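You operate a simulated robot arm through the tools that you are given. There is no shell and no other tool. Be economical: measure what you need, move in short steps, check, and stop when the job is done.

You run a simulated robot arm. Do the job below in one go: nothing can be reset, and whatever is moved stays where it is left.

## Task
Raise the insect screen, wet the yellow sponge in the white tub and wipe the small clear window clean.
Fine: put the sponge back.

It is judged by the outcome, as a careful person would: the job done as asked, and still so three seconds after it is handed in. It fails if anything else is knocked over, pushed out of place, dropped, spilled or broken.

## Robot
A 7-joint arm with a two-finger parallel gripper, fixed in place. Base frame: the origin is at the foot of the arm, x ahead of it, y to its left, z up. Units: mm, rad, N and s.
With the tool pointing down near the work surface it reaches from about 100 to 880 mm from the base axis. Its first joint turns from -2.007 to 2.007 rad. Payload 3.91 kg.
Tool frame: the origin (TCP) lies between the finger pads and is the grasp point; the fingertips stand 30 mm ahead of it; z points along the fingers, y is the line along which they close. The gripper opens to 110 mm. The fingers are 20 mm wide and 10 mm thick; the gripper's body (48 by 112 mm) begins 55 mm behind the TCP.
Orientation is that of the tool frame in the base frame, as a unit quaternion [x, y, z, w]. With the fingers straight down and closing along the base's y, the tool's x points along the base's -x, its y along +y and its z along -z.

## Interface
- The arm moves only by the tool play_rows. Its argument "increments" is a list of rows, each an object (a shift or turn left out is 0, a gripper value left out holds the last) with "translation": the shift along the tool's x, y, z in mm, a list of three; "angular": the turn, a rotation vector about the tool's x, y, z in rad, a list of three; "hand": the opening, from 0 (shut) to 1 (fully open). In form: [{"translation": [x, y, z], "angular": [wx, wy, wz], "hand": hand}, ...]. A call has 1 to 8 rows; each row is the pose to reach, as a shift and turn from the pose commanded when the call began, along the tool's axes at that moment. Rows are played at 5 a second. More than 50 mm and 0.15 rad between two rows, or a gripper value outside its range, and nothing of the call is played. A pose out of reach is approached as far as the arm can. The call stops where the force on the tool passes 50 N (or 10 N more than at its start, if that is more) or the arm is blocked; 0.2 s more then pass. Each finger travels about 153 mm/s and halts on what it meets, pressing with about 34 N; the grip force reading is that of the motor and also rises with nothing between the fingers. The clock runs only during rows and for 0.2 s after the last one: add rows that repeat a pose to give the fingers time. It gives the time, the measured TCP pose, the force on the tool (base axes), the opening and the grip force at its end, in the units of the frame above (readings bear some noise), and new pictures: "show" is both (left out), scene, wrist or none.
- Cameras (640 x 400 px; columns grow to the right, rows downward): "scene" is fixed at [48.7, 643.3, 1738.3]; the picture's right is [-0.53, -0.85, 0.00], its down [-0.61, 0.38, -0.70] and it looks along [0.59, -0.37, -0.72] (base axes); focal length 214 px, centre (320, 200). "wrist" rides on the gripper at [-36, 0, -57] in the tool frame; the picture's right is [0.00, -1.00, 0.00], its down [0.97, 0.00, -0.24] and it looks along [0.24, 0.00, 0.97] (tool axes); focal length 218 px, centre (320, 200).
- slide_trunk(by): slides the trunk up (or, below 0, down) by that many mm; the arm rides with it, the base frame stays. It gives what a move gives, with no picture.
- point_at(camera, pixels): for up to 12 pixels [column, row] of the newest picture of that camera ("zoom" is the newest enlarged one), the place [x, y, z] in the base frame of the surface seen there, good to about 2 mm, but the place of the scene camera against the robot may be out by one fixed shift of up to 12 mm in any direction. No time passes.
- enlarge(camera, box): a new picture of the part [left, top, right, bottom] of that camera's present view, enlarged. No time passes.
- hand_in(): hands the job in; it is judged then, once.

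Keep the steps short. Do not move on a guess: measure, check each grasp and each placing, and mend mistakes. In all there are 80 turns and 150 pictures (those below and enlarged ones count). Leave the gripper open and the arm clear of the work at the hand-in unless told otherwise, and finish with a single line.

The tools are called as a command line: name --argument value ..., lists and objects as JSON in quotes. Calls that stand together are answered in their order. play_rows: Moves the arm, as the interface text tells. Its arguments: {"type":"object","properties":{"increments":{"type":"array","items":{"type":"object","properties":{"translation":{"type":"array","items":{"type":"number"}},"angular":{"type":"array","items":{"type":"number"}},"hand":{"type":"number"}}}},"show":{"type":"string","enum":["both","scene","wrist","none"]}},"required":["increments"]} The other tools are called the same way: slide_trunk (by) slides the trunk up or down; point_at (camera, pixels) gives the place of the surface under pixels of a picture; enlarge (camera, box) takes an enlarged picture of a part of a camera's view; hand_in () hands the job in.

At the start:

```text
time: 0.0
ee_pos: [304.1, 373.1, 1602.8]
ee_rot: [0.0, 1.0, -0.001, 0.0]
ft_force: [0.2, 0.9, -0.6]
width: 109.8
grip_force: 0.0
trunk travel left (down, up): [-888.0, 102.0]
```

scene: 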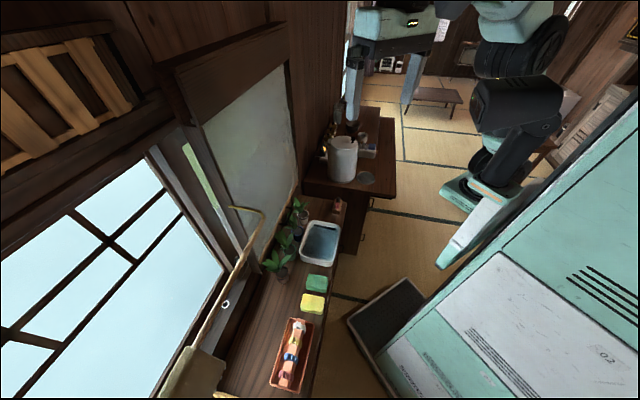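
wrist: 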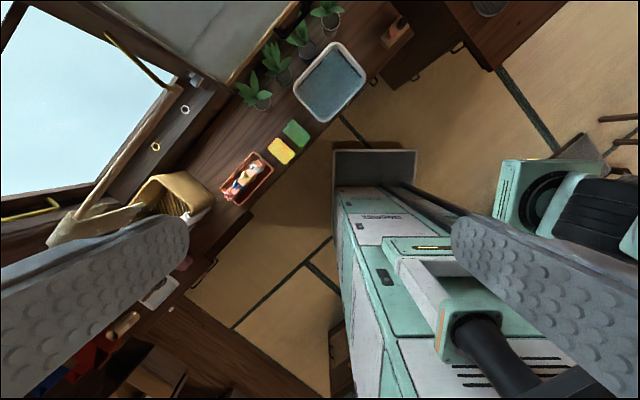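

I see a counter with tub, sponges and windows; I'll enlarge the views to identify the insect screen and the small window.

enlarge --camera "scene" --box '[140, 20, 400, 200]'

enlarge --camera "scene" --box '[140, 180, 400, 400]'

enlarge --camera "wrist" --box '[0, 0, 400, 250]'

point_at --camera "scene" --pixels '[[320, 243], [317, 283], [313, 302], [240, 110], [290, 60], [297, 185], [205, 130], [245, 240], [226, 304], [263, 212], [232, 208], [120, 230]]'

```text
2.22 times, centred on (270, 110) of scene
```

zoom: 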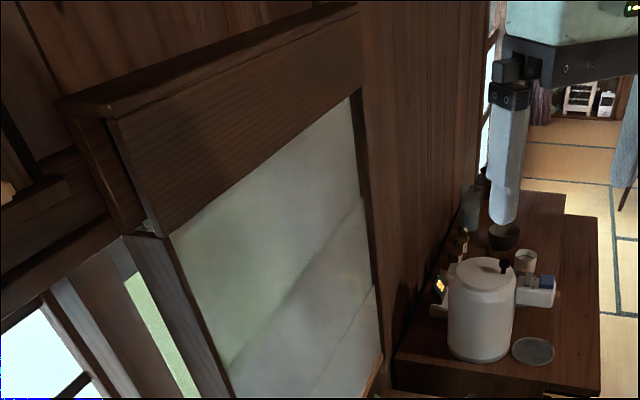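

```text
1.82 times, centred on (270, 290) of scene
```

zoom: 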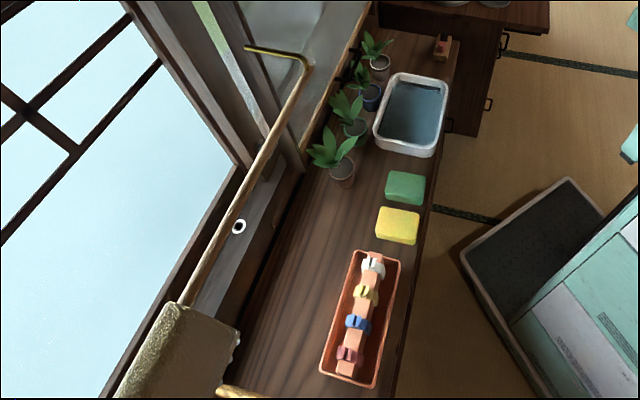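

```text
1.60 times, centred on (200, 125) of wrist
```

zoom: 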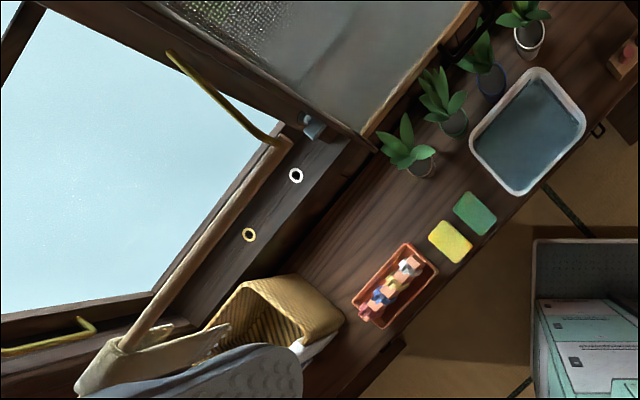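

```text
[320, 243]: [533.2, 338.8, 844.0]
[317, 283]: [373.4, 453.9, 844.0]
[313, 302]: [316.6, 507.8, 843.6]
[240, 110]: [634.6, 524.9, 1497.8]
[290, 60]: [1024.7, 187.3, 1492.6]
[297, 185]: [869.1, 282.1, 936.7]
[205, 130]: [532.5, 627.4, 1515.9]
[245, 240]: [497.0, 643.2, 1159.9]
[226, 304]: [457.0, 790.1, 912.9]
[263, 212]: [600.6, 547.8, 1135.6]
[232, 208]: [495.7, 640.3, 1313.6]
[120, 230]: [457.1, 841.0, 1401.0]
```

The pane behind the plants seems covered by a mesh. Zooming on its bottom edge, the rod and the rings.

enlarge --camera "scene" --box '[210, 150, 340, 231]'

enlarge --camera "wrist" --box '[90, 0, 330, 150]'

enlarge --camera "scene" --box '[150, 190, 310, 290]'

```text
4.92 times, centred on (275, 190) of scene
```

zoom: 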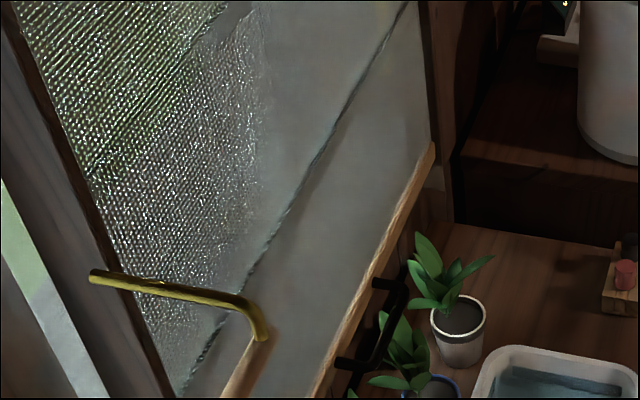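

```text
2.67 times, centred on (210, 75) of wrist
```

zoom: 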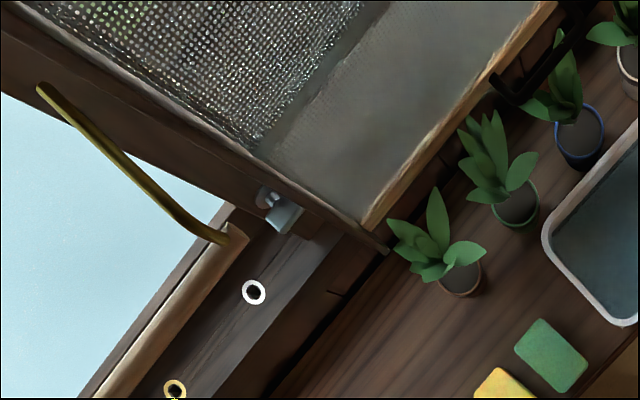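

```text
4.00 times, centred on (230, 240) of scene
```

zoom: 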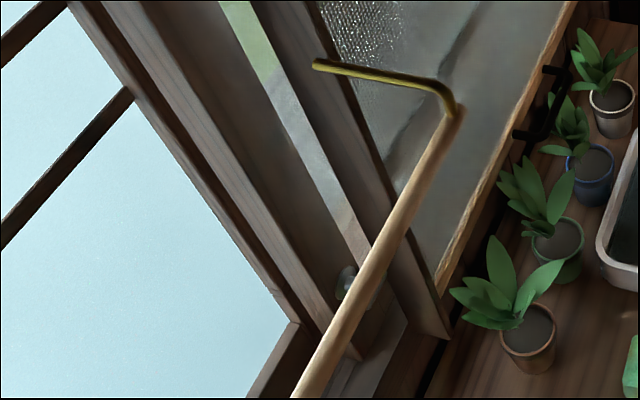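

Measuring handle, bottom bar, latch and rings.

point_at --camera "zoom" --pixels '[[550, 70], [517, 133], [535, 137], [500, 180], [440, 290], [565, 20], [346, 280], [410, 300], [300, 170], [430, 310], [440, 200], [380, 20]]'

point_at --camera "wrist" --pixels '[[185, 109], [156, 146], [196, 79], [240, 70], [228, 82], [330, 70], [280, 152], [295, 133], [245, 178], [185, 195], [105, 35], [175, 90]]'

point_at --camera "scene" --pixels '[[160, 60], [290, 30], [180, 125], [270, 150], [250, 170], [295, 100], [304, 170], [345, 160], [365, 178], [337, 207], [290, 370], [190, 380]]'

```text
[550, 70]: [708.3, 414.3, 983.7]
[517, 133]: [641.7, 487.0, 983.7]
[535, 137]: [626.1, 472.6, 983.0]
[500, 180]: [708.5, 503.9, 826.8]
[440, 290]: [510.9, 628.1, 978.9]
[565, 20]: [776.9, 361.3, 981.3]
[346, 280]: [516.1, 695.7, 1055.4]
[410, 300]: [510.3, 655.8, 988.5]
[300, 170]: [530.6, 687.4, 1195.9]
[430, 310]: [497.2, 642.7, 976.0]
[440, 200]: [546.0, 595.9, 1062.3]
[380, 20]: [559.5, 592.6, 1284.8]
```

```text
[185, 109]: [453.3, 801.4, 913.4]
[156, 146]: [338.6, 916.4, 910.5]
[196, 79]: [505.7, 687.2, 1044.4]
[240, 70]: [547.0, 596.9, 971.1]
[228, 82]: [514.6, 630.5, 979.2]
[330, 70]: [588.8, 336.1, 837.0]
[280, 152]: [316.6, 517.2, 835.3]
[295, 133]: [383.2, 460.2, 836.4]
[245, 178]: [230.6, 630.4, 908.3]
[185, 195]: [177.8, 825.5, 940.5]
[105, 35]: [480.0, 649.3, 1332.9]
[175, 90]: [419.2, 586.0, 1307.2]
```

```text
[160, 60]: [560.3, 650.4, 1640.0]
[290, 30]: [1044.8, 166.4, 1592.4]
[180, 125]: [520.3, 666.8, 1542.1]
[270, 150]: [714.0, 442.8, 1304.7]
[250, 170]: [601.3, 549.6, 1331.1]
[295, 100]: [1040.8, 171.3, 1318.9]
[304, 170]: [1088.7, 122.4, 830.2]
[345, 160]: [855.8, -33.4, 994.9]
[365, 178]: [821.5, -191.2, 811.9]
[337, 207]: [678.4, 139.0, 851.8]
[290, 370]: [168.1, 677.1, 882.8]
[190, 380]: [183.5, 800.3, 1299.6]
```

The screen's light bottom bar has a black D-handle at about (670,450,980); wall runs along (1,-1). I'll turn the tool 45° to face the wall and lower the trunk for a close look.

play_rows --increments '[{"angular": [0, 0, -0.14]}, {"angular": [0, 0, -0.28]}, {"angular": [0, 0, -0.42]}, {"angular": [0, 0, -0.56]}, {"angular": [0, 0, -0.7]}, {"angular": [0, 0, -0.785]}]' --show "none"

slide_trunk --by -350

play_rows --increments '[{"angular": [0, -0.14, 0]}, {"angular": [0, -0.28, 0]}, {"angular": [0, -0.42, 0]}, {"angular": [0, -0.56, 0]}, {"angular": [0, -0.7, 0]}, {"angular": [0, -0.84, 0]}, {"angular": [0, -0.98, 0]}, {"angular": [0, -1.1, 0]}]'

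```text
time: 1.4
ee_pos: [304.5, 373.5, 1602.6]
ee_rot: [-0.384, 0.923, 0.001, 0.0]
ft_force: [0.1, 0.1, 0.4]
width: 109.8
grip_force: 0.1
trunk travel left (down, up): [-888.0, 102.0]
```

```text
time: 4.8
ee_pos: [304.2, 373.1, 1252.5]
ee_rot: [-0.383, 0.924, -0.001, 0.001]
ft_force: [0.7, 0.0, 0.7]
width: 110.0
grip_force: 0.1
trunk travel left (down, up): [-538.0, 452.0]
```

```text
time: 6.2
ee_pos: [304.7, 373.4, 1261.1]
ee_rot: [-0.349, 0.857, 0.152, 0.347]
ft_force: [-0.4, -0.9, 13.1]
width: 110.0
grip_force: 0.1
trunk travel left (down, up): [-538.0, 452.0]
stopped in row 6: the force on the tool passed its limit (the readings are from after the stop); the commanded pose is now the measured one
```

scene: 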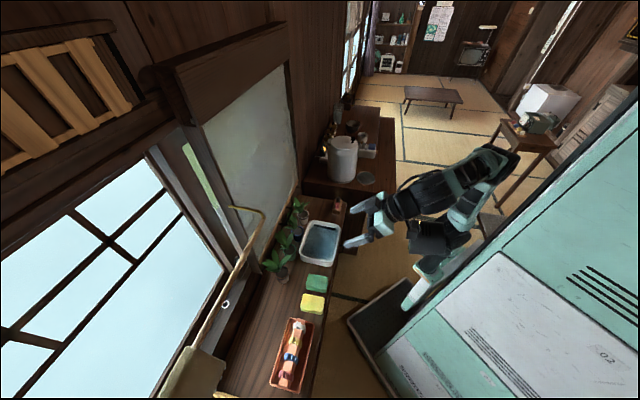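
wrist: 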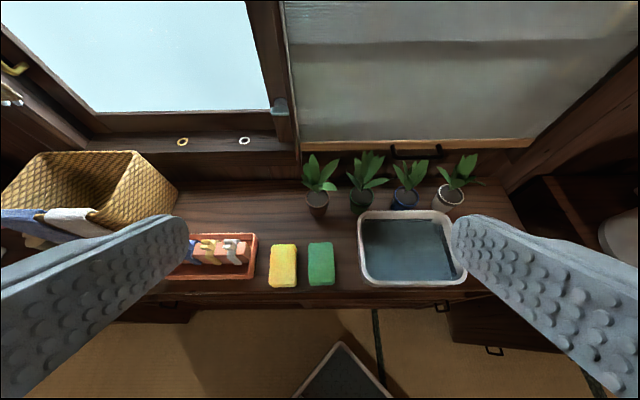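

The move stopped early (about 13 N up). I'll look at the arm and the window more closely.

enlarge --camera "scene" --box '[320, 120, 560, 320]'

enlarge --camera "wrist" --box '[230, 0, 550, 200]'

point_at --camera "wrist" --pixels '[[395, 152], [416, 156], [438, 150], [310, 147], [520, 143], [12, 68], [281, 107], [283, 265], [320, 262], [410, 250], [320, 160], [368, 158]]'

point_at --camera "scene" --pixels '[[240, 208], [262, 213], [250, 240], [225, 300], [210, 335], [200, 360], [230, 208], [355, 240]]'

```text
2.00 times, centred on (440, 220) of scene
```

zoom: 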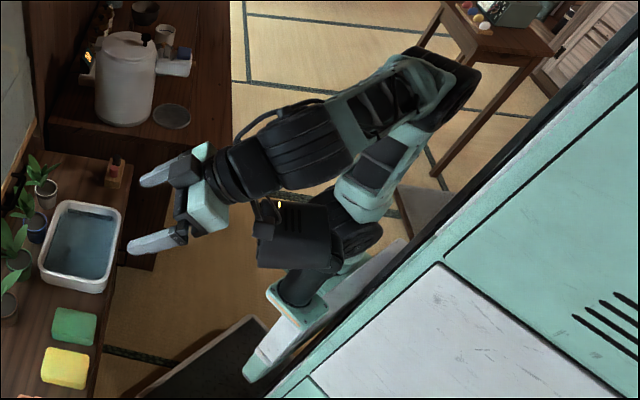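

```text
2.00 times, centred on (390, 100) of wrist
```

zoom: 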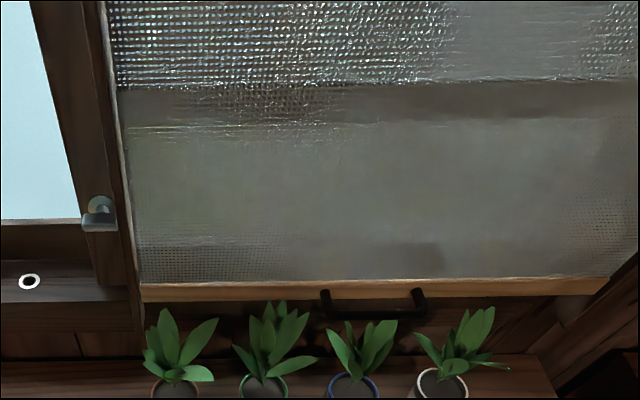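

```text
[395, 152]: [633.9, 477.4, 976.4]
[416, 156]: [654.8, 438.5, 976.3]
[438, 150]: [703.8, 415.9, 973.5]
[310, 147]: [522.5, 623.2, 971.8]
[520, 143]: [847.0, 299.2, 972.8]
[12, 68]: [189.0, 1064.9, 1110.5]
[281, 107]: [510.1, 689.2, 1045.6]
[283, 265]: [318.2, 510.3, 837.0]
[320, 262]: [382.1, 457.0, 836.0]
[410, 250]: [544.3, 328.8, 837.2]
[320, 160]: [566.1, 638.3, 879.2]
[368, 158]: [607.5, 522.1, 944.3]
```

```text
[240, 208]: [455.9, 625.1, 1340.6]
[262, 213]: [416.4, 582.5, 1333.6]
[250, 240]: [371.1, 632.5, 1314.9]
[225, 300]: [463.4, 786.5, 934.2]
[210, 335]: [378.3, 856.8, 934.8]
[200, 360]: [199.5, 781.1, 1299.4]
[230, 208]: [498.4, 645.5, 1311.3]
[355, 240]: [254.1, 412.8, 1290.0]
```

Handle bar sits near (655,438,976), bar ends (634,477) and (704,416). Leaves are close beneath; measuring them.

point_at --camera "zoom" --pixels '[[350, 328], [378, 330], [375, 355], [340, 350], [482, 315], [430, 345], [268, 310], [305, 360], [352, 385], [442, 380], [372, 311], [420, 300]]'

enlarge --camera "wrist" --box '[370, 130, 490, 205]'

```text
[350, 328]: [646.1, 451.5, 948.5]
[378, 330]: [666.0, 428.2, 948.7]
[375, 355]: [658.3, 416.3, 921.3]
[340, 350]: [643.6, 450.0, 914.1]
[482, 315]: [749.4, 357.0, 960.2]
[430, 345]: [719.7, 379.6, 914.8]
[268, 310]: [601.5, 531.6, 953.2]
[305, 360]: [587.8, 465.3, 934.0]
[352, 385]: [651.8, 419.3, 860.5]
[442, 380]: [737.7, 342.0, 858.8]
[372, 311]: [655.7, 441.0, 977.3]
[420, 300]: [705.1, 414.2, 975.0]
```

```text
5.33 times, centred on (430, 168) of wrist
```

zoom: 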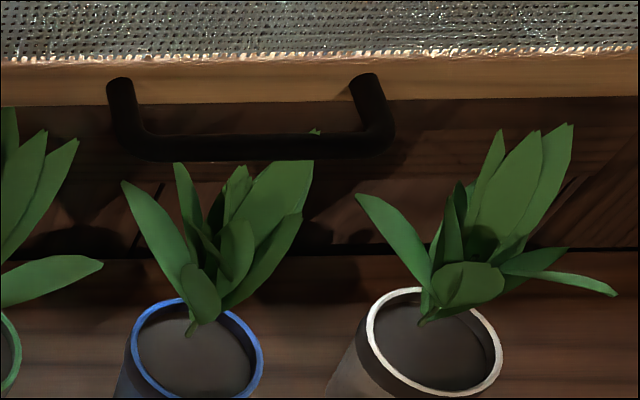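

Best grip spot: right part of the handle (t≈180, between plants 3 and 4). I'll first move outward and level the tool, high up.

play_rows --increments '[{"translation": [-21, -38, 21]}, {"translation": [-43, -76, 42]}, {"translation": [-64, -114, 63], "angular": [0, -0.13, 0]}, {"translation": [-86, -152, 84], "angular": [0, -0.26, 0]}, {"translation": [-86, -190, 84], "angular": [0, -0.4, 0]}, {"translation": [-86, -228, 84], "angular": [0, -0.53, 0]}, {"translation": [-86, -228, 84], "angular": [0, -0.66, 0]}, {"translation": [-86, -228, 84], "angular": [0, -0.79, 0]}]'

```text
time: 8.0
ee_pos: [556.0, 290.4, 1250.2]
ee_rot: [-0.212, 0.689, 0.285, 0.632]
ft_force: [-2.9, 3.6, 3.5]
width: 110.1
grip_force: 0.0
out of reach, approached as far as the arm can: row 7
trunk travel left (down, up): [-538.0, 452.0]
```

scene: 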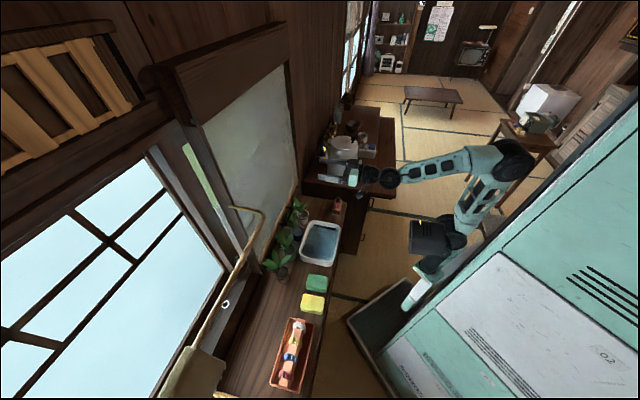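
wrist: 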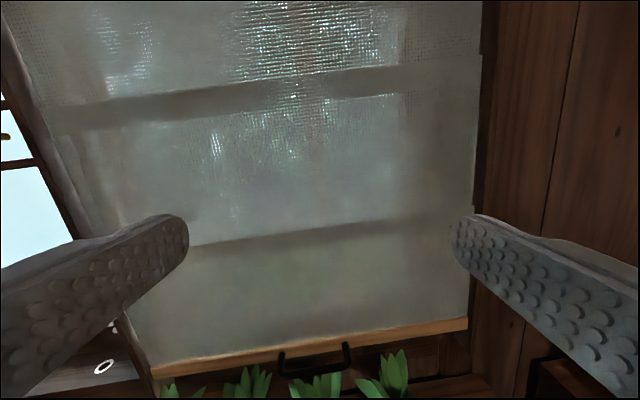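

Nearly level, but the wrist reached a limit. I'll raise the arm 100 mm relative to the trunk, then lower the trunk so the TCP lands near handle height.

play_rows --increments '[{"translation": [-33, 4, -1]}, {"translation": [-66, 8, -3]}, {"translation": [-99, 12, -4]}]' --show "none"

slide_trunk --by -280

```text
time: 8.8
ee_pos: [542.6, 300.6, 1356.3]
ee_rot: [-0.264, 0.659, 0.272, 0.65]
ft_force: [1.0, -0.1, 0.3]
width: 109.8
grip_force: 0.1
trunk travel left (down, up): [-538.0, 452.0]
```

```text
time: 11.6
ee_pos: [541.3, 302.4, 1076.9]
ee_rot: [-0.264, 0.659, 0.272, 0.65]
ft_force: [0.3, -0.5, -0.2]
width: 110.0
grip_force: 0.1
trunk travel left (down, up): [-258.0, 732.0]
```

Tool now points level at the wall at z≈1077. Rolling 90° so fingers close vertically.

play_rows --increments '[{"angular": [0, 0, 0.145], "hand": 0.5}, {"angular": [0, 0, 0.29]}, {"angular": [0, 0, 0.43]}, {"angular": [0, 0, 0.58]}, {"angular": [0, 0, 0.72]}, {"angular": [0, 0, 0.86]}, {"angular": [0, 0, 1.0]}, {"angular": [0, 0, 1.14]}]' --show "none"

play_rows --increments '[{"angular": [0, 0, 0.14]}, {"angular": [0, 0, 0.28]}, {"angular": [0, 0, 0.43]}]'

```text
time: 13.4
ee_pos: [541.2, 301.8, 1076.6]
ee_rot: [0.134, 0.698, 0.579, 0.399]
ft_force: [0.1, -0.9, 0.2]
width: 54.9
grip_force: 0.1
trunk travel left (down, up): [-258.0, 732.0]
```

```text
time: 14.2
ee_pos: [493.7, 276.9, 1119.9]
ee_rot: [0.215, 0.669, 0.655, 0.278]
ft_force: [6.5, -2.2, -0.6]
width: 54.9
grip_force: 0.0
out of reach, approached as far as the arm can: row 1, 2, 3
trunk travel left (down, up): [-258.0, 732.0]
```

scene: 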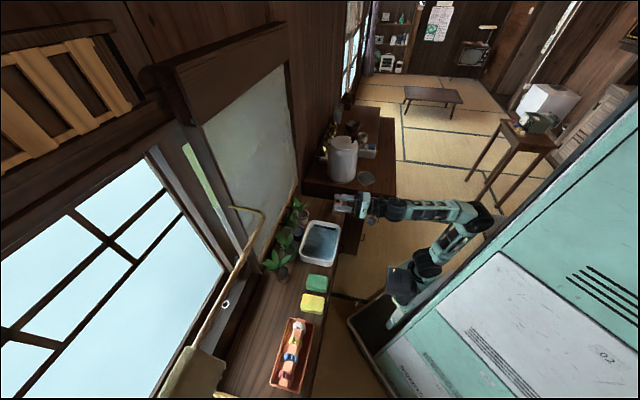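
wrist: 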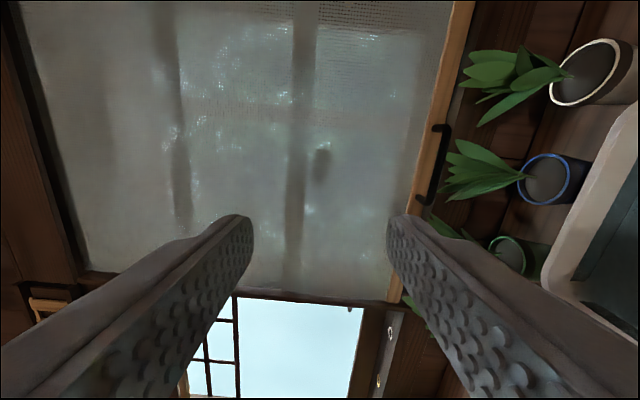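

The fingers now close vertically, but the position slid back slightly (limit). Advancing toward the handle and seeing whether the pose is reached.

play_rows --increments '[{"translation": [-6, -28, 28]}, {"translation": [-13, -57, 56]}, {"translation": [-19, -86, 84]}, {"translation": [-25, -114, 111]}]'

```text
time: 15.2
ee_pos: [403.0, 440.8, 1012.6]
ee_rot: [0.087, 0.696, 0.695, 0.158]
ft_force: [0.2, 2.7, -0.9]
width: 54.8
grip_force: 0.1
out of reach, approached as far as the arm can: row 1
trunk travel left (down, up): [-258.0, 732.0]
```

scene: 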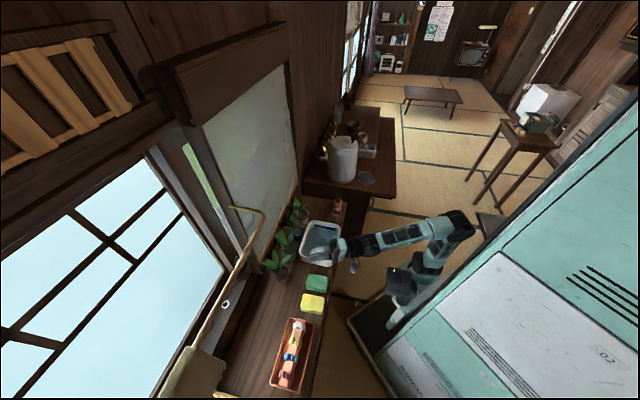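
wrist: 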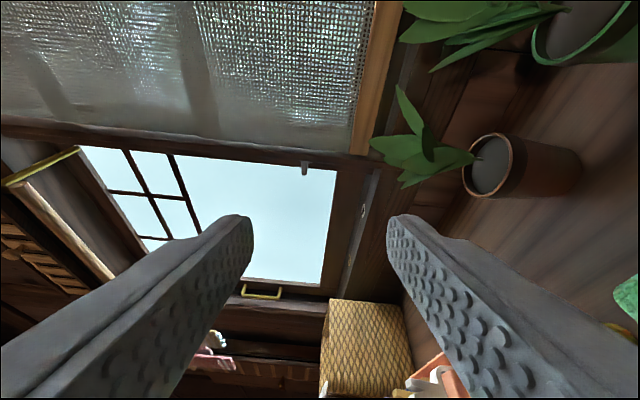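

The arm drifted with a yaw error: that roll direction is at a joint limit. I'll roll back the other way in place (z=1012, clear of everything).

play_rows --increments '[{"angular": [0, 0, -0.145]}, {"angular": [0, 0, -0.29]}, {"angular": [0, 0, -0.435]}, {"angular": [0, 0, -0.58]}, {"angular": [0, 0, -0.725]}, {"angular": [0, 0, -0.87]}, {"angular": [0, 0, -1.015]}, {"angular": [0, 0, -1.16]}]' --show "none"

play_rows --increments '[{"angular": [0, 0, -0.145]}, {"angular": [0, 0, -0.29]}, {"angular": [0, 0, -0.435]}, {"angular": [0, 0, -0.58]}, {"angular": [0, 0, -0.725]}, {"angular": [0, 0, -0.87]}, {"angular": [0, 0, -1.015]}, {"angular": [0, 0, -1.16]}]' --show "none"

```text
time: 17.0
ee_pos: [624.5, 311.9, 1010.7]
ee_rot: [-0.165, 0.682, 0.373, 0.606]
ft_force: [0.1, -0.2, 0.0]
width: 54.9
grip_force: 0.1
trunk travel left (down, up): [-258.0, 732.0]
```

```text
time: 18.8
ee_pos: [624.2, 312.3, 1010.5]
ee_rot: [-0.512, 0.479, -0.02, 0.712]
ft_force: [0.6, -0.1, 0.1]
width: 55.0
grip_force: 0.1
trunk travel left (down, up): [-258.0, 732.0]
```

Good: the pose is reached exactly now (roll at −48°). Rolling 0.73 rad more to get the vertical closing.

play_rows --increments '[{"angular": [0, 0, -0.145]}, {"angular": [0, 0, -0.29]}, {"angular": [0, 0, -0.435]}, {"angular": [0, 0, -0.58]}, {"angular": [0, 0, -0.725]}]'

```text
time: 20.0
ee_pos: [624.9, 311.1, 1010.6]
ee_rot: [-0.65, 0.267, -0.271, 0.658]
ft_force: [0.1, -0.4, -0.3]
width: 55.0
grip_force: 0.1
trunk travel left (down, up): [-258.0, 732.0]
```

scene: 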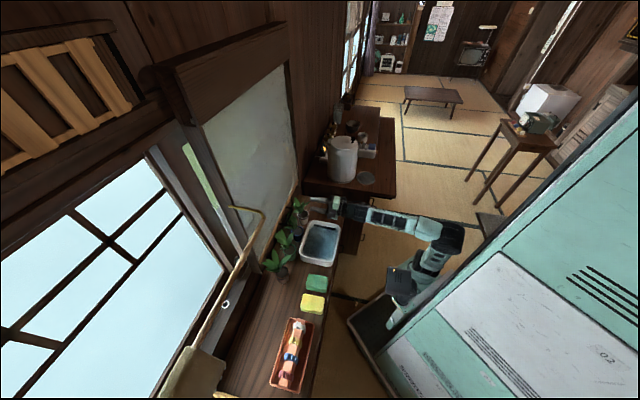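
wrist: 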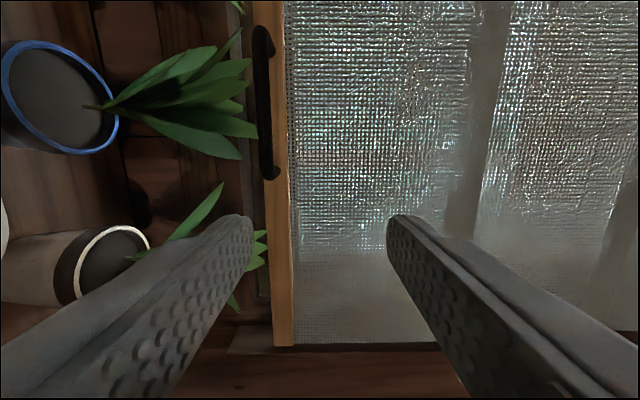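

Fingers now close vertically. Measuring the handle and leaves again from here.

point_at --camera "wrist" --pixels '[[261, 40], [264, 80], [267, 120], [268, 150], [272, 172], [280, 176], [256, 130], [238, 152], [208, 190], [262, 265], [284, 210], [283, 100]]'

enlarge --camera "wrist" --box '[200, 10, 328, 200]'

```text
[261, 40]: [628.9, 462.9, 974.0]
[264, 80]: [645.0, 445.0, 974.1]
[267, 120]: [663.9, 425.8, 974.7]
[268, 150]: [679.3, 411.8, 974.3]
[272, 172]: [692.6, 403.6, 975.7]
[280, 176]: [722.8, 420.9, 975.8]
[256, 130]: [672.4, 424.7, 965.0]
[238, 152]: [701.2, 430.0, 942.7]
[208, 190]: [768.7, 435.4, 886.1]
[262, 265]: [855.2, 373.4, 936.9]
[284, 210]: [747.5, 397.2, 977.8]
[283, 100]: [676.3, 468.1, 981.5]
```

```text
2.11 times, centred on (264, 105) of wrist
```

zoom: 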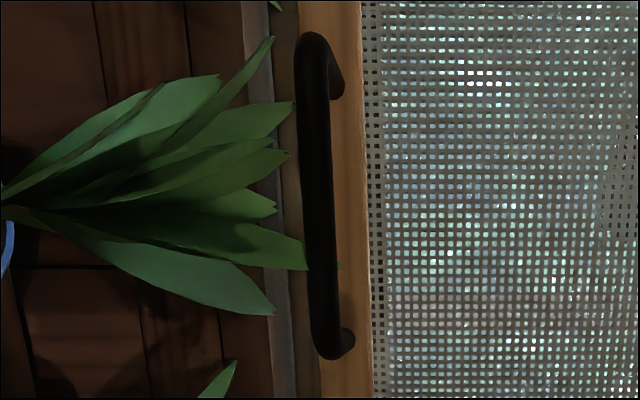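

Handle centre ≈ n 774, z 972; free stretch of the bar near its right end. I'll go down to z 972 at that place with a ~32 mm opening, still 75 mm off.

play_rows --increments '[{"translation": [-12, 19, 0], "hand": 0.29}, {"translation": [-24, 38.5, 0]}, {"translation": [-24, 38.5, 35]}, {"translation": [-24, 38.5, 70]}]'

```text
time: 21.0
ee_pos: [657.8, 379.5, 973.8]
ee_rot: [-0.648, 0.269, -0.271, 0.659]
ft_force: [-0.2, 0.7, 0.1]
width: 32.1
grip_force: 0.2
trunk travel left (down, up): [-258.0, 732.0]
```

scene: 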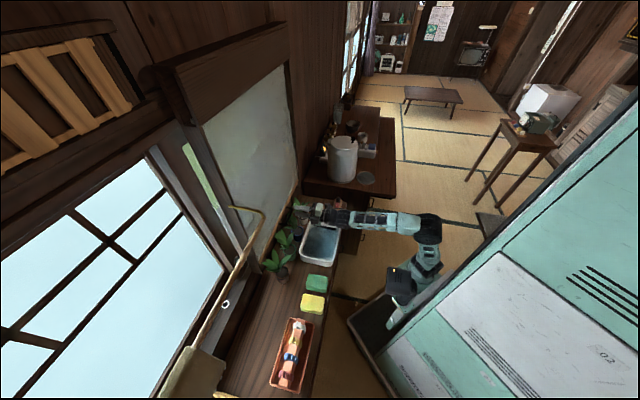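
wrist: 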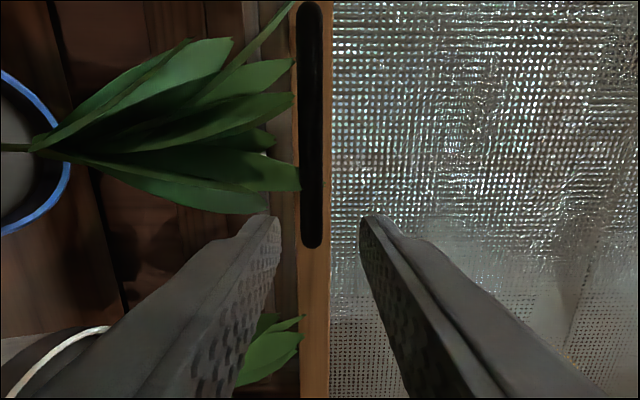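

Aligned: handle end (row 248) just covers finger width; the handle (col 310) is ~5 mm below centre. Lower 4 mm, advance 40 mm, look.

play_rows --increments '[{"translation": [0, 4, 0]}, {"translation": [0, 4, 20]}, {"translation": [0, 4, 34]}]' --show "wrist"

```text
time: 21.8
ee_pos: [667.5, 387.6, 975.0]
ee_rot: [-0.65, 0.267, -0.27, 0.658]
ft_force: [-0.9, -0.4, 0.4]
width: 31.9
grip_force: 0.1
out of reach, approached as far as the arm can: row 2, 3
trunk travel left (down, up): [-258.0, 732.0]
```

wrist: 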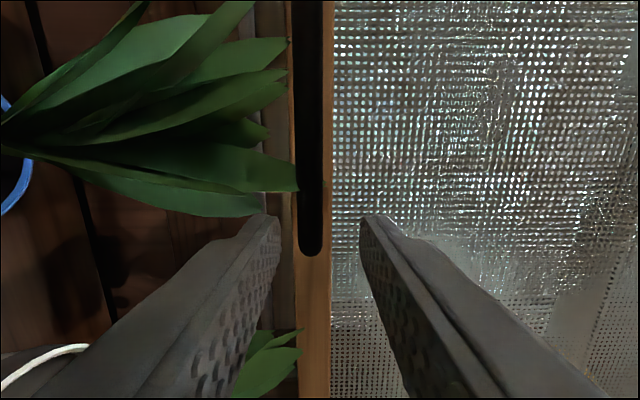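

Reach limit with this trunk height. I'll measure the shoulder, elbow and wrist heights.

enlarge --camera "scene" --box '[300, 180, 480, 340]'

point_at --camera "scene" --pixels '[[428, 225], [400, 285], [420, 262], [435, 240], [370, 215], [345, 212], [390, 320]]'

```text
2.50 times, centred on (390, 260) of scene
```

zoom: 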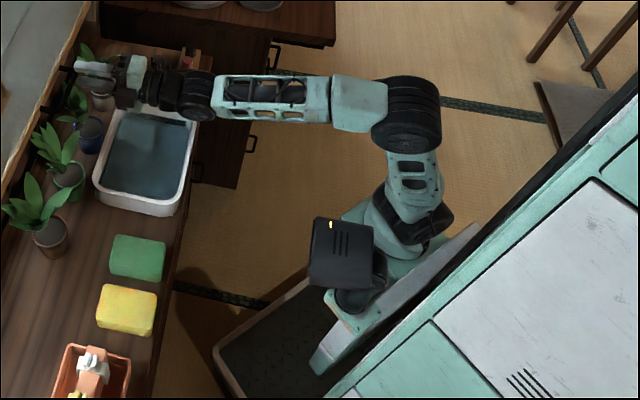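

```text
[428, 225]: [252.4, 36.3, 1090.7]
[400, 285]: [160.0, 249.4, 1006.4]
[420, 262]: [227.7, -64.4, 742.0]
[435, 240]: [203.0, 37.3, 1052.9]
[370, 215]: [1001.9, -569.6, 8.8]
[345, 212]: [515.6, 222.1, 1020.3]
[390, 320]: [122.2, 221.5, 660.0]
```

Tips are just 8 mm short. I'll back off and redo this with the trunk 120 mm higher and the arm lower relative to it.

play_rows --increments '[{"translation": [0, 0, -35]}, {"translation": [0, 0, -70]}]' --show "none"

slide_trunk --by 120

play_rows --increments '[{"translation": [0, 40, 0]}, {"translation": [0, 80, 0]}, {"translation": [0, 122, 0]}]' --show "wrist"

```text
time: 22.4
ee_pos: [618.6, 337.0, 976.8]
ee_rot: [-0.649, 0.268, -0.27, 0.659]
ft_force: [0.2, 0.4, -0.2]
width: 31.6
grip_force: 0.0
trunk travel left (down, up): [-258.0, 732.0]
```

```text
time: 23.9
ee_pos: [618.3, 337.2, 1096.9]
ee_rot: [-0.649, 0.267, -0.271, 0.658]
ft_force: [-0.8, 0.3, -0.2]
width: 31.8
grip_force: 0.2
trunk travel left (down, up): [-378.0, 612.0]
```

```text
time: 24.7
ee_pos: [619.7, 340.0, 977.8]
ee_rot: [-0.648, 0.269, -0.271, 0.659]
ft_force: [0.2, 0.0, -0.1]
width: 31.7
grip_force: 0.0
trunk travel left (down, up): [-378.0, 612.0]
```

wrist: 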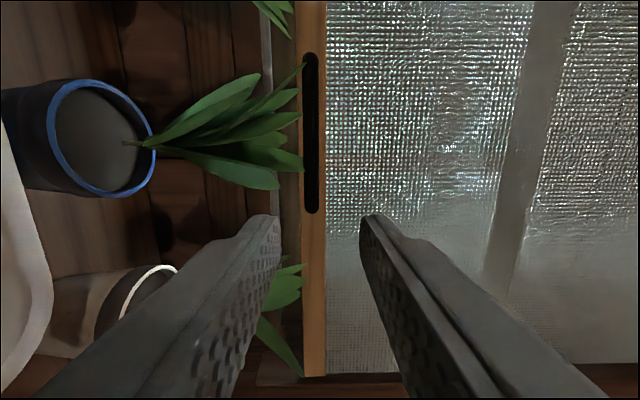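

Now advance again at z≈970.

play_rows --increments '[{"translation": [0, 8, 25]}, {"translation": [0, 8, 50]}, {"translation": [0, 8, 70]}, {"translation": [0, 8, 86]}]' --show "wrist"

```text
time: 25.7
ee_pos: [643.3, 357.2, 994.9]
ee_rot: [-0.649, 0.269, -0.27, 0.658]
ft_force: [-0.3, 0.0, -0.1]
width: 32.0
grip_force: 0.0
out of reach, approached as far as the arm can: row 1, 2, 3, 4
trunk travel left (down, up): [-378.0, 612.0]
```

wrist: 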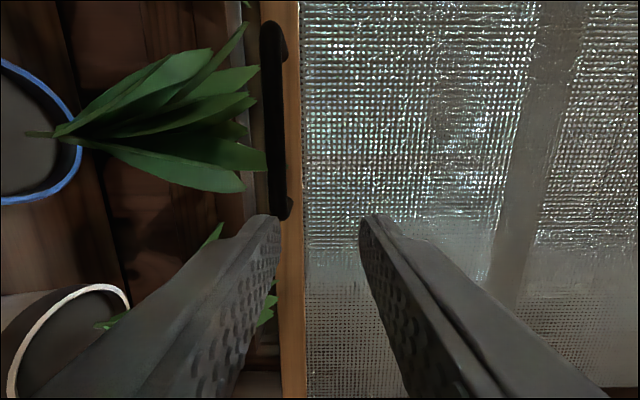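

Worse, so the trunk must go lower instead. Back off, raise arm 250 relative, then lower trunk 250.

play_rows --increments '[{"translation": [0, -10, -40]}, {"translation": [0, -50, -86]}, {"translation": [0, -98, -86]}, {"translation": [0, -146, -86]}, {"translation": [0, -194, -86]}, {"translation": [0, -242, -86]}, {"translation": [0, -252, -86]}]' --show "none"

slide_trunk --by -250

```text
refused: row 2 steps farther than a row can; nothing moved
```

```text
time: 27.4
ee_pos: [643.9, 376.3, 937.6]
ee_rot: [-0.566, 0.232, -0.284, 0.738]
ft_force: [-1.6, 0.7, 0.1]
width: 31.9
grip_force: 0.0
trunk travel left (down, up): [-193.0, 797.0]
stopped: the arm was blocked; the commanded pose is now the measured one
```

My row was refused but the trunk still slid and got blocked at z 937. Checking what it touches before moving.

play_rows --increments '[{"translation": [0, 0, 0]}]'

enlarge --camera "scene" --box '[240, 170, 480, 340]'

```text
time: 27.9
ee_pos: [638.6, 374.1, 935.6]
ee_rot: [-0.57, 0.232, -0.28, 0.737]
ft_force: [-0.6, -0.5, 0.0]
width: 31.8
grip_force: 0.1
trunk travel left (down, up): [-193.0, 797.0]
```

scene: 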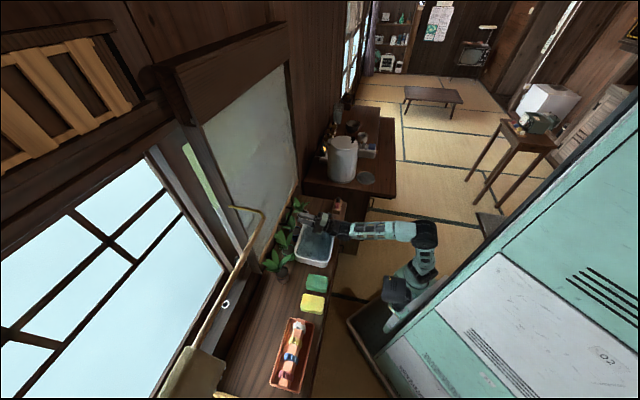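
wrist: 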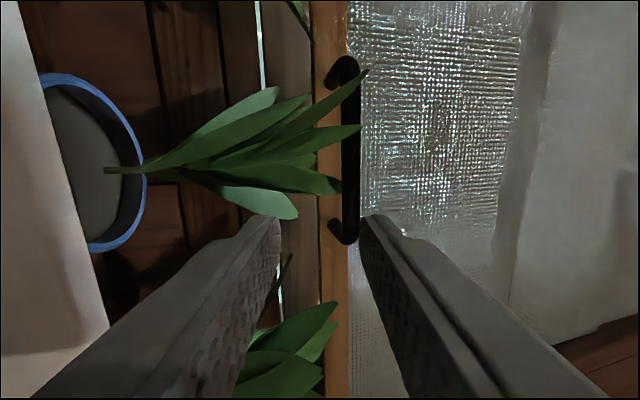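

```text
2.35 times, centred on (360, 255) of scene
```

zoom: 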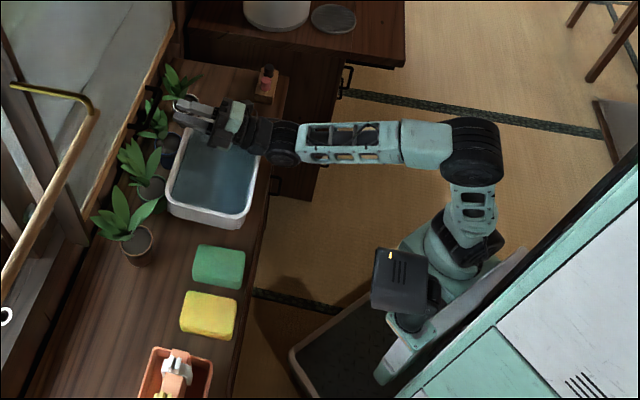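

The wrist (tipped, low) seems to have rested on the tub's rim. Straight up with the trunk, then check the tub.

slide_trunk --by 120

play_rows --increments '[{"translation": [0, 0, 0]}]'

enlarge --camera "scene" --box '[240, 170, 400, 300]'

point_at --camera "scene" --pixels '[[300, 256], [330, 266], [340, 230], [320, 245]]'

```text
time: 29.4
ee_pos: [642.6, 374.4, 1046.7]
ee_rot: [-0.577, 0.235, -0.28, 0.73]
ft_force: [-0.2, -0.2, 0.1]
width: 31.8
grip_force: 0.1
trunk travel left (down, up): [-313.0, 677.0]
```

```text
time: 29.8
ee_pos: [642.2, 373.2, 1046.8]
ee_rot: [-0.577, 0.235, -0.279, 0.731]
ft_force: [0.1, -0.2, -0.6]
width: 31.6
grip_force: 0.0
trunk travel left (down, up): [-313.0, 677.0]
```

scene: 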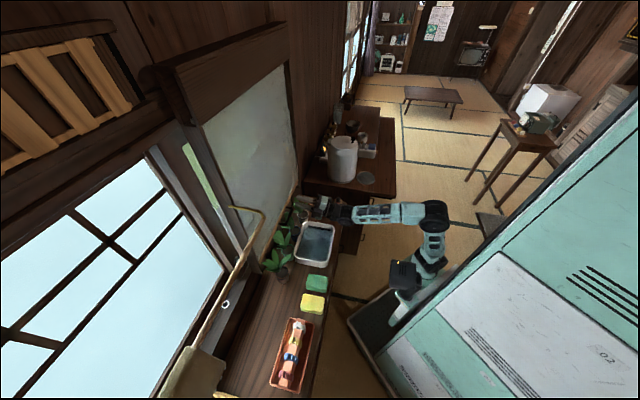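
wrist: 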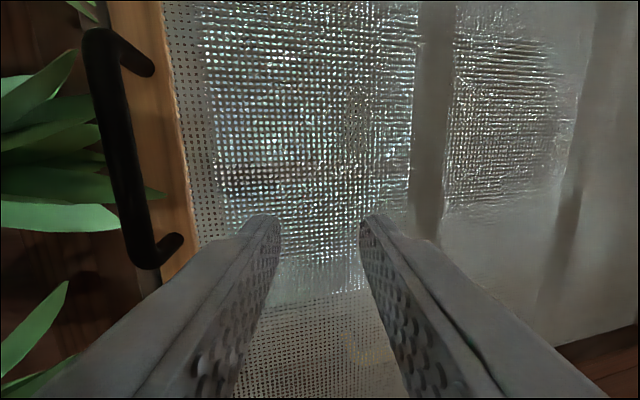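

```text
3.08 times, centred on (320, 235) of scene
```

zoom: 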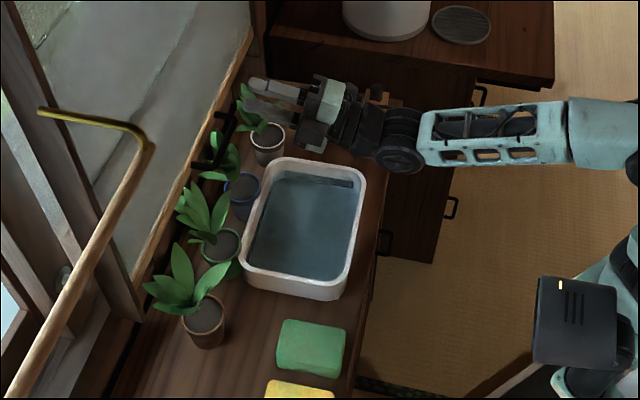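

```text
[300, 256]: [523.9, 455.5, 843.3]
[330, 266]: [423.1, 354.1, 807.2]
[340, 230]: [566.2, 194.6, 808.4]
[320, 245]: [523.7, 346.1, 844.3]
```

The tub was nudged ~20 mm toward the wall (no spill visible); I'll set it back later. Now back off, level the tool, and raise it 190 mm relative to the trunk.

play_rows --increments '[{"translation": [-1, -7, -29], "angular": [-0.112, 0, 0]}, {"translation": [-2, -13, -58], "angular": [-0.225, 0, 0]}, {"translation": [-3, -57, -48], "angular": [-0.225, 0, 0]}, {"translation": [-4, -101, -38], "angular": [-0.225, 0, 0]}, {"translation": [-5, -145, -28], "angular": [-0.225, 0, 0]}, {"translation": [-6, -189, -18], "angular": [-0.225, 0, 0]}, {"translation": [-6, -198, -16], "angular": [-0.225, 0, 0]}]' --show "scene"

```text
time: 31.4
ee_pos: [599.8, 330.9, 1234.2]
ee_rot: [-0.655, 0.265, -0.252, 0.661]
ft_force: [0.3, 0.1, 0.6]
width: 31.9
grip_force: 0.0
trunk travel left (down, up): [-313.0, 677.0]
```

scene: 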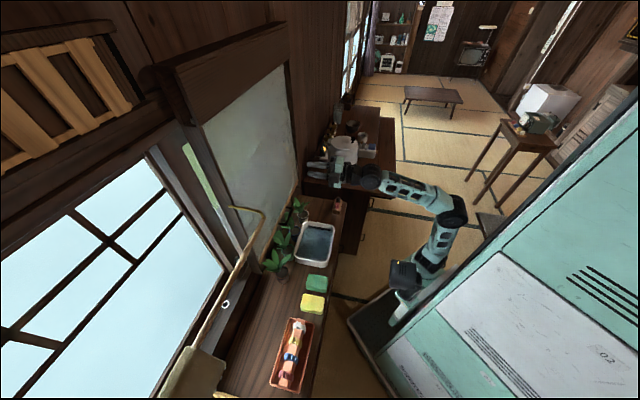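

Pose reached. Test the reach at this relative height by advancing (tips would stop ~15 mm before the mesh).

play_rows --increments '[{"translation": [0, 0, 35]}, {"translation": [0, 0, 70]}, {"translation": [0, 0, 104]}]' --show "none"

```text
time: 32.1
ee_pos: [646.8, 380.1, 1233.2]
ee_rot: [-0.656, 0.265, -0.252, 0.661]
ft_force: [0.5, 0.4, -0.1]
width: 31.8
grip_force: 0.0
out of reach, approached as far as the arm can: row 2, 3
trunk travel left (down, up): [-313.0, 677.0]
```

Reach with a level tool caps at n≈726–746. A downward-tilted tool should reach further; back off 60, tilt 0.6 rad down, and re-advance.

play_rows --increments '[{"translation": [0, 0, -45]}, {"translation": [0, 0, -75], "angular": [-0.14, 0, 0]}, {"translation": [0, 0, -75], "angular": [-0.28, 0, 0]}, {"translation": [0, 0, -75], "angular": [-0.42, 0, 0]}, {"translation": [0, 0, -75], "angular": [-0.56, 0, 0]}, {"translation": [0, 0, -40], "angular": [-0.6, 0, 0]}, {"translation": [0, 0, 0], "angular": [-0.6, 0, 0]}]' --show "scene"

```text
time: 33.8
ee_pos: [603.6, 317.1, 1187.0]
ee_rot: [0.821, -0.327, 0.162, -0.44]
ft_force: [-0.3, 0.4, -0.3]
width: 31.6
grip_force: 0.0
out of reach, approached as far as the arm can: row 5, 6, 7
trunk travel left (down, up): [-313.0, 677.0]
```

scene: 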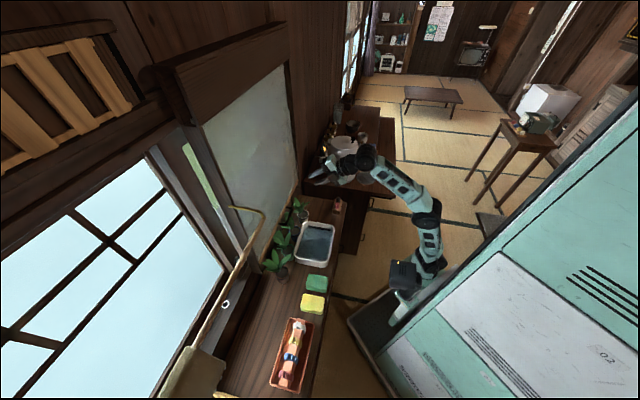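

Now it's extension-limited because the wrist is high. Lower the TCP to z≈1000 at n≈700 with the tilted tool.

play_rows --increments '[{"translation": [0, 38, 13.5]}, {"translation": [0, 76, 27]}, {"translation": [0, 114, 40.5]}, {"translation": [0, 152, 54]}, {"translation": [0, 190, 67.5]}, {"translation": [0, 228, 81]}]'

```text
time: 35.1
ee_pos: [557.7, 275.1, 953.6]
ee_rot: [0.821, -0.328, 0.161, -0.439]
ft_force: [-0.4, 1.0, -0.3]
width: 32.0
grip_force: 0.0
trunk travel left (down, up): [-313.0, 677.0]
```

scene: 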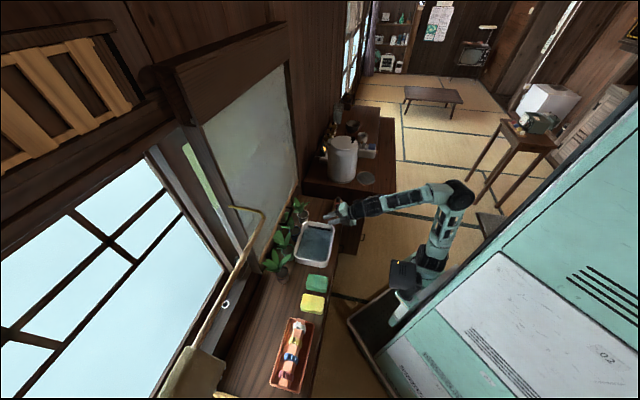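
wrist: 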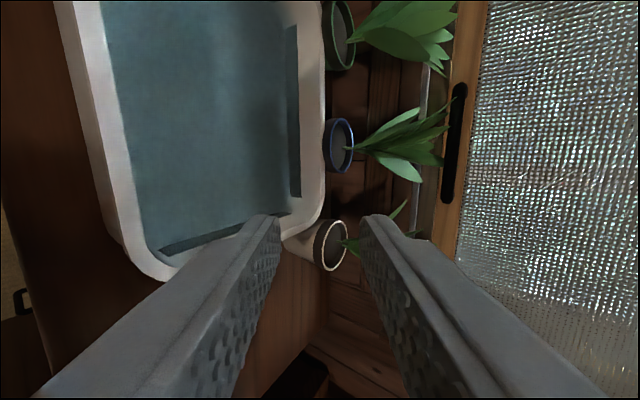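

Reached exactly. Now advance to n≈720, z≈989 with tilt, staying off the handle.

play_rows --increments '[{"translation": [0, -35, 11]}, {"translation": [-1, -55, 33]}, {"translation": [-2, -79, 60]}, {"translation": [-3, -103, 88]}]' --show "wrist"

```text
time: 36.1
ee_pos: [646.7, 370.1, 989.8]
ee_rot: [0.821, -0.328, 0.163, -0.439]
ft_force: [-0.4, -0.5, 0.0]
width: 31.6
grip_force: 0.0
trunk travel left (down, up): [-313.0, 677.0]
```

wrist: 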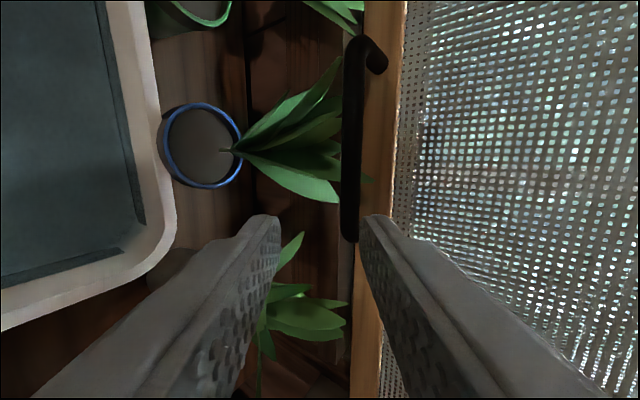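

Good reach here. Measuring handle bar once more from close by.

point_at --camera "wrist" --pixels '[[350, 180], [352, 200], [352, 225], [348, 237], [376, 180], [378, 230], [335, 195], [380, 62]]'

```text
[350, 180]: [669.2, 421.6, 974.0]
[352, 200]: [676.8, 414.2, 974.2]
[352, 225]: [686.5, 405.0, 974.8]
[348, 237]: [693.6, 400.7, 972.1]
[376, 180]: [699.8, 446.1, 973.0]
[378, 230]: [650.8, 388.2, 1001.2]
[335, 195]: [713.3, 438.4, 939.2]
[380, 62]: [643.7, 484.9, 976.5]
```

Handle centre ≈ n 775, z 970. Centre the fingers on it and slide in along the tool axis.

play_rows --increments '[{"translation": [0, -15, 4]}, {"translation": [0, -15, 26]}, {"translation": [0, -15, 46]}]' --show "wrist"

```text
time: 37.0
ee_pos: [675.6, 403.5, 977.1]
ee_rot: [0.821, -0.328, 0.162, -0.438]
ft_force: [1.6, 0.4, 0.0]
width: 31.9
grip_force: 0.1
trunk travel left (down, up): [-313.0, 677.0]
```

wrist: 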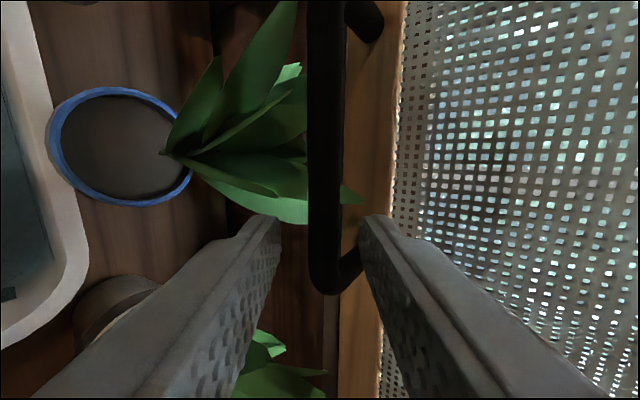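

The bar lies between the fingers (col ≈325). Closing.

play_rows --increments '[{"hand": 0.0}, {"hand": 0.0}, {"hand": 0.0}]' --show "wrist"

```text
time: 37.8
ee_pos: [676.6, 403.8, 977.8]
ee_rot: [0.821, -0.328, 0.162, -0.438]
ft_force: [10.6, 10.2, 2.8]
width: 10.5
grip_force: 45.0
trunk travel left (down, up): [-313.0, 677.0]
```

wrist: 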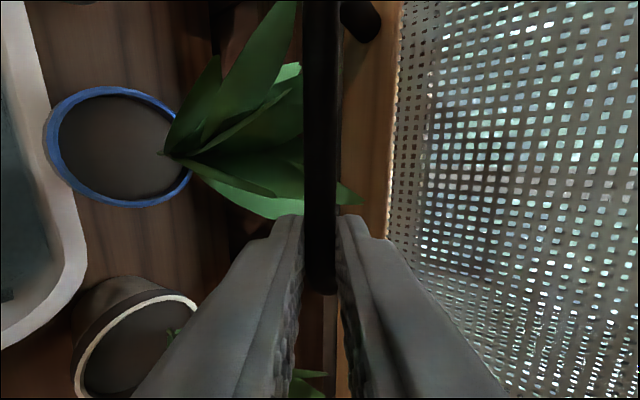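

Gripped (width 10.5, 45 N). Test lift of 40 mm with the trunk.

slide_trunk --by 40

play_rows --increments '[{"translation": [0, 0, 0]}]'

```text
time: 38.6
ee_pos: [676.6, 404.2, 1020.6]
ee_rot: [0.821, -0.328, 0.162, -0.439]
ft_force: [10.9, 11.7, 3.6]
width: 10.6
grip_force: 44.7
trunk travel left (down, up): [-353.0, 637.0]
```

```text
time: 39.0
ee_pos: [676.7, 405.7, 1018.0]
ee_rot: [0.821, -0.328, 0.162, -0.438]
ft_force: [11.4, 11.1, 1.9]
width: 10.6
grip_force: 45.1
trunk travel left (down, up): [-353.0, 637.0]
```

scene: 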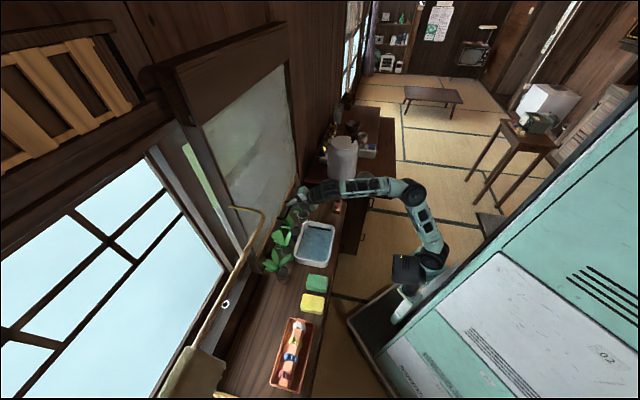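
wrist: 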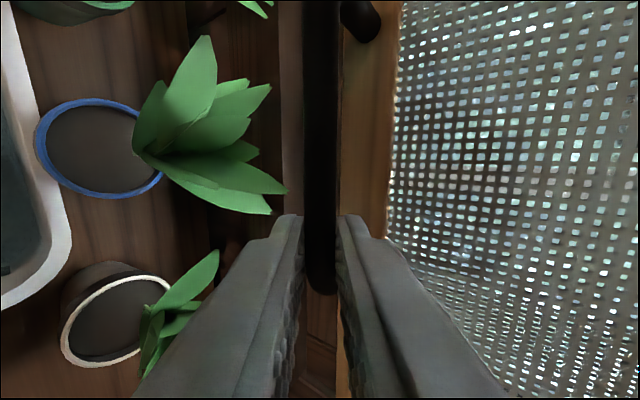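

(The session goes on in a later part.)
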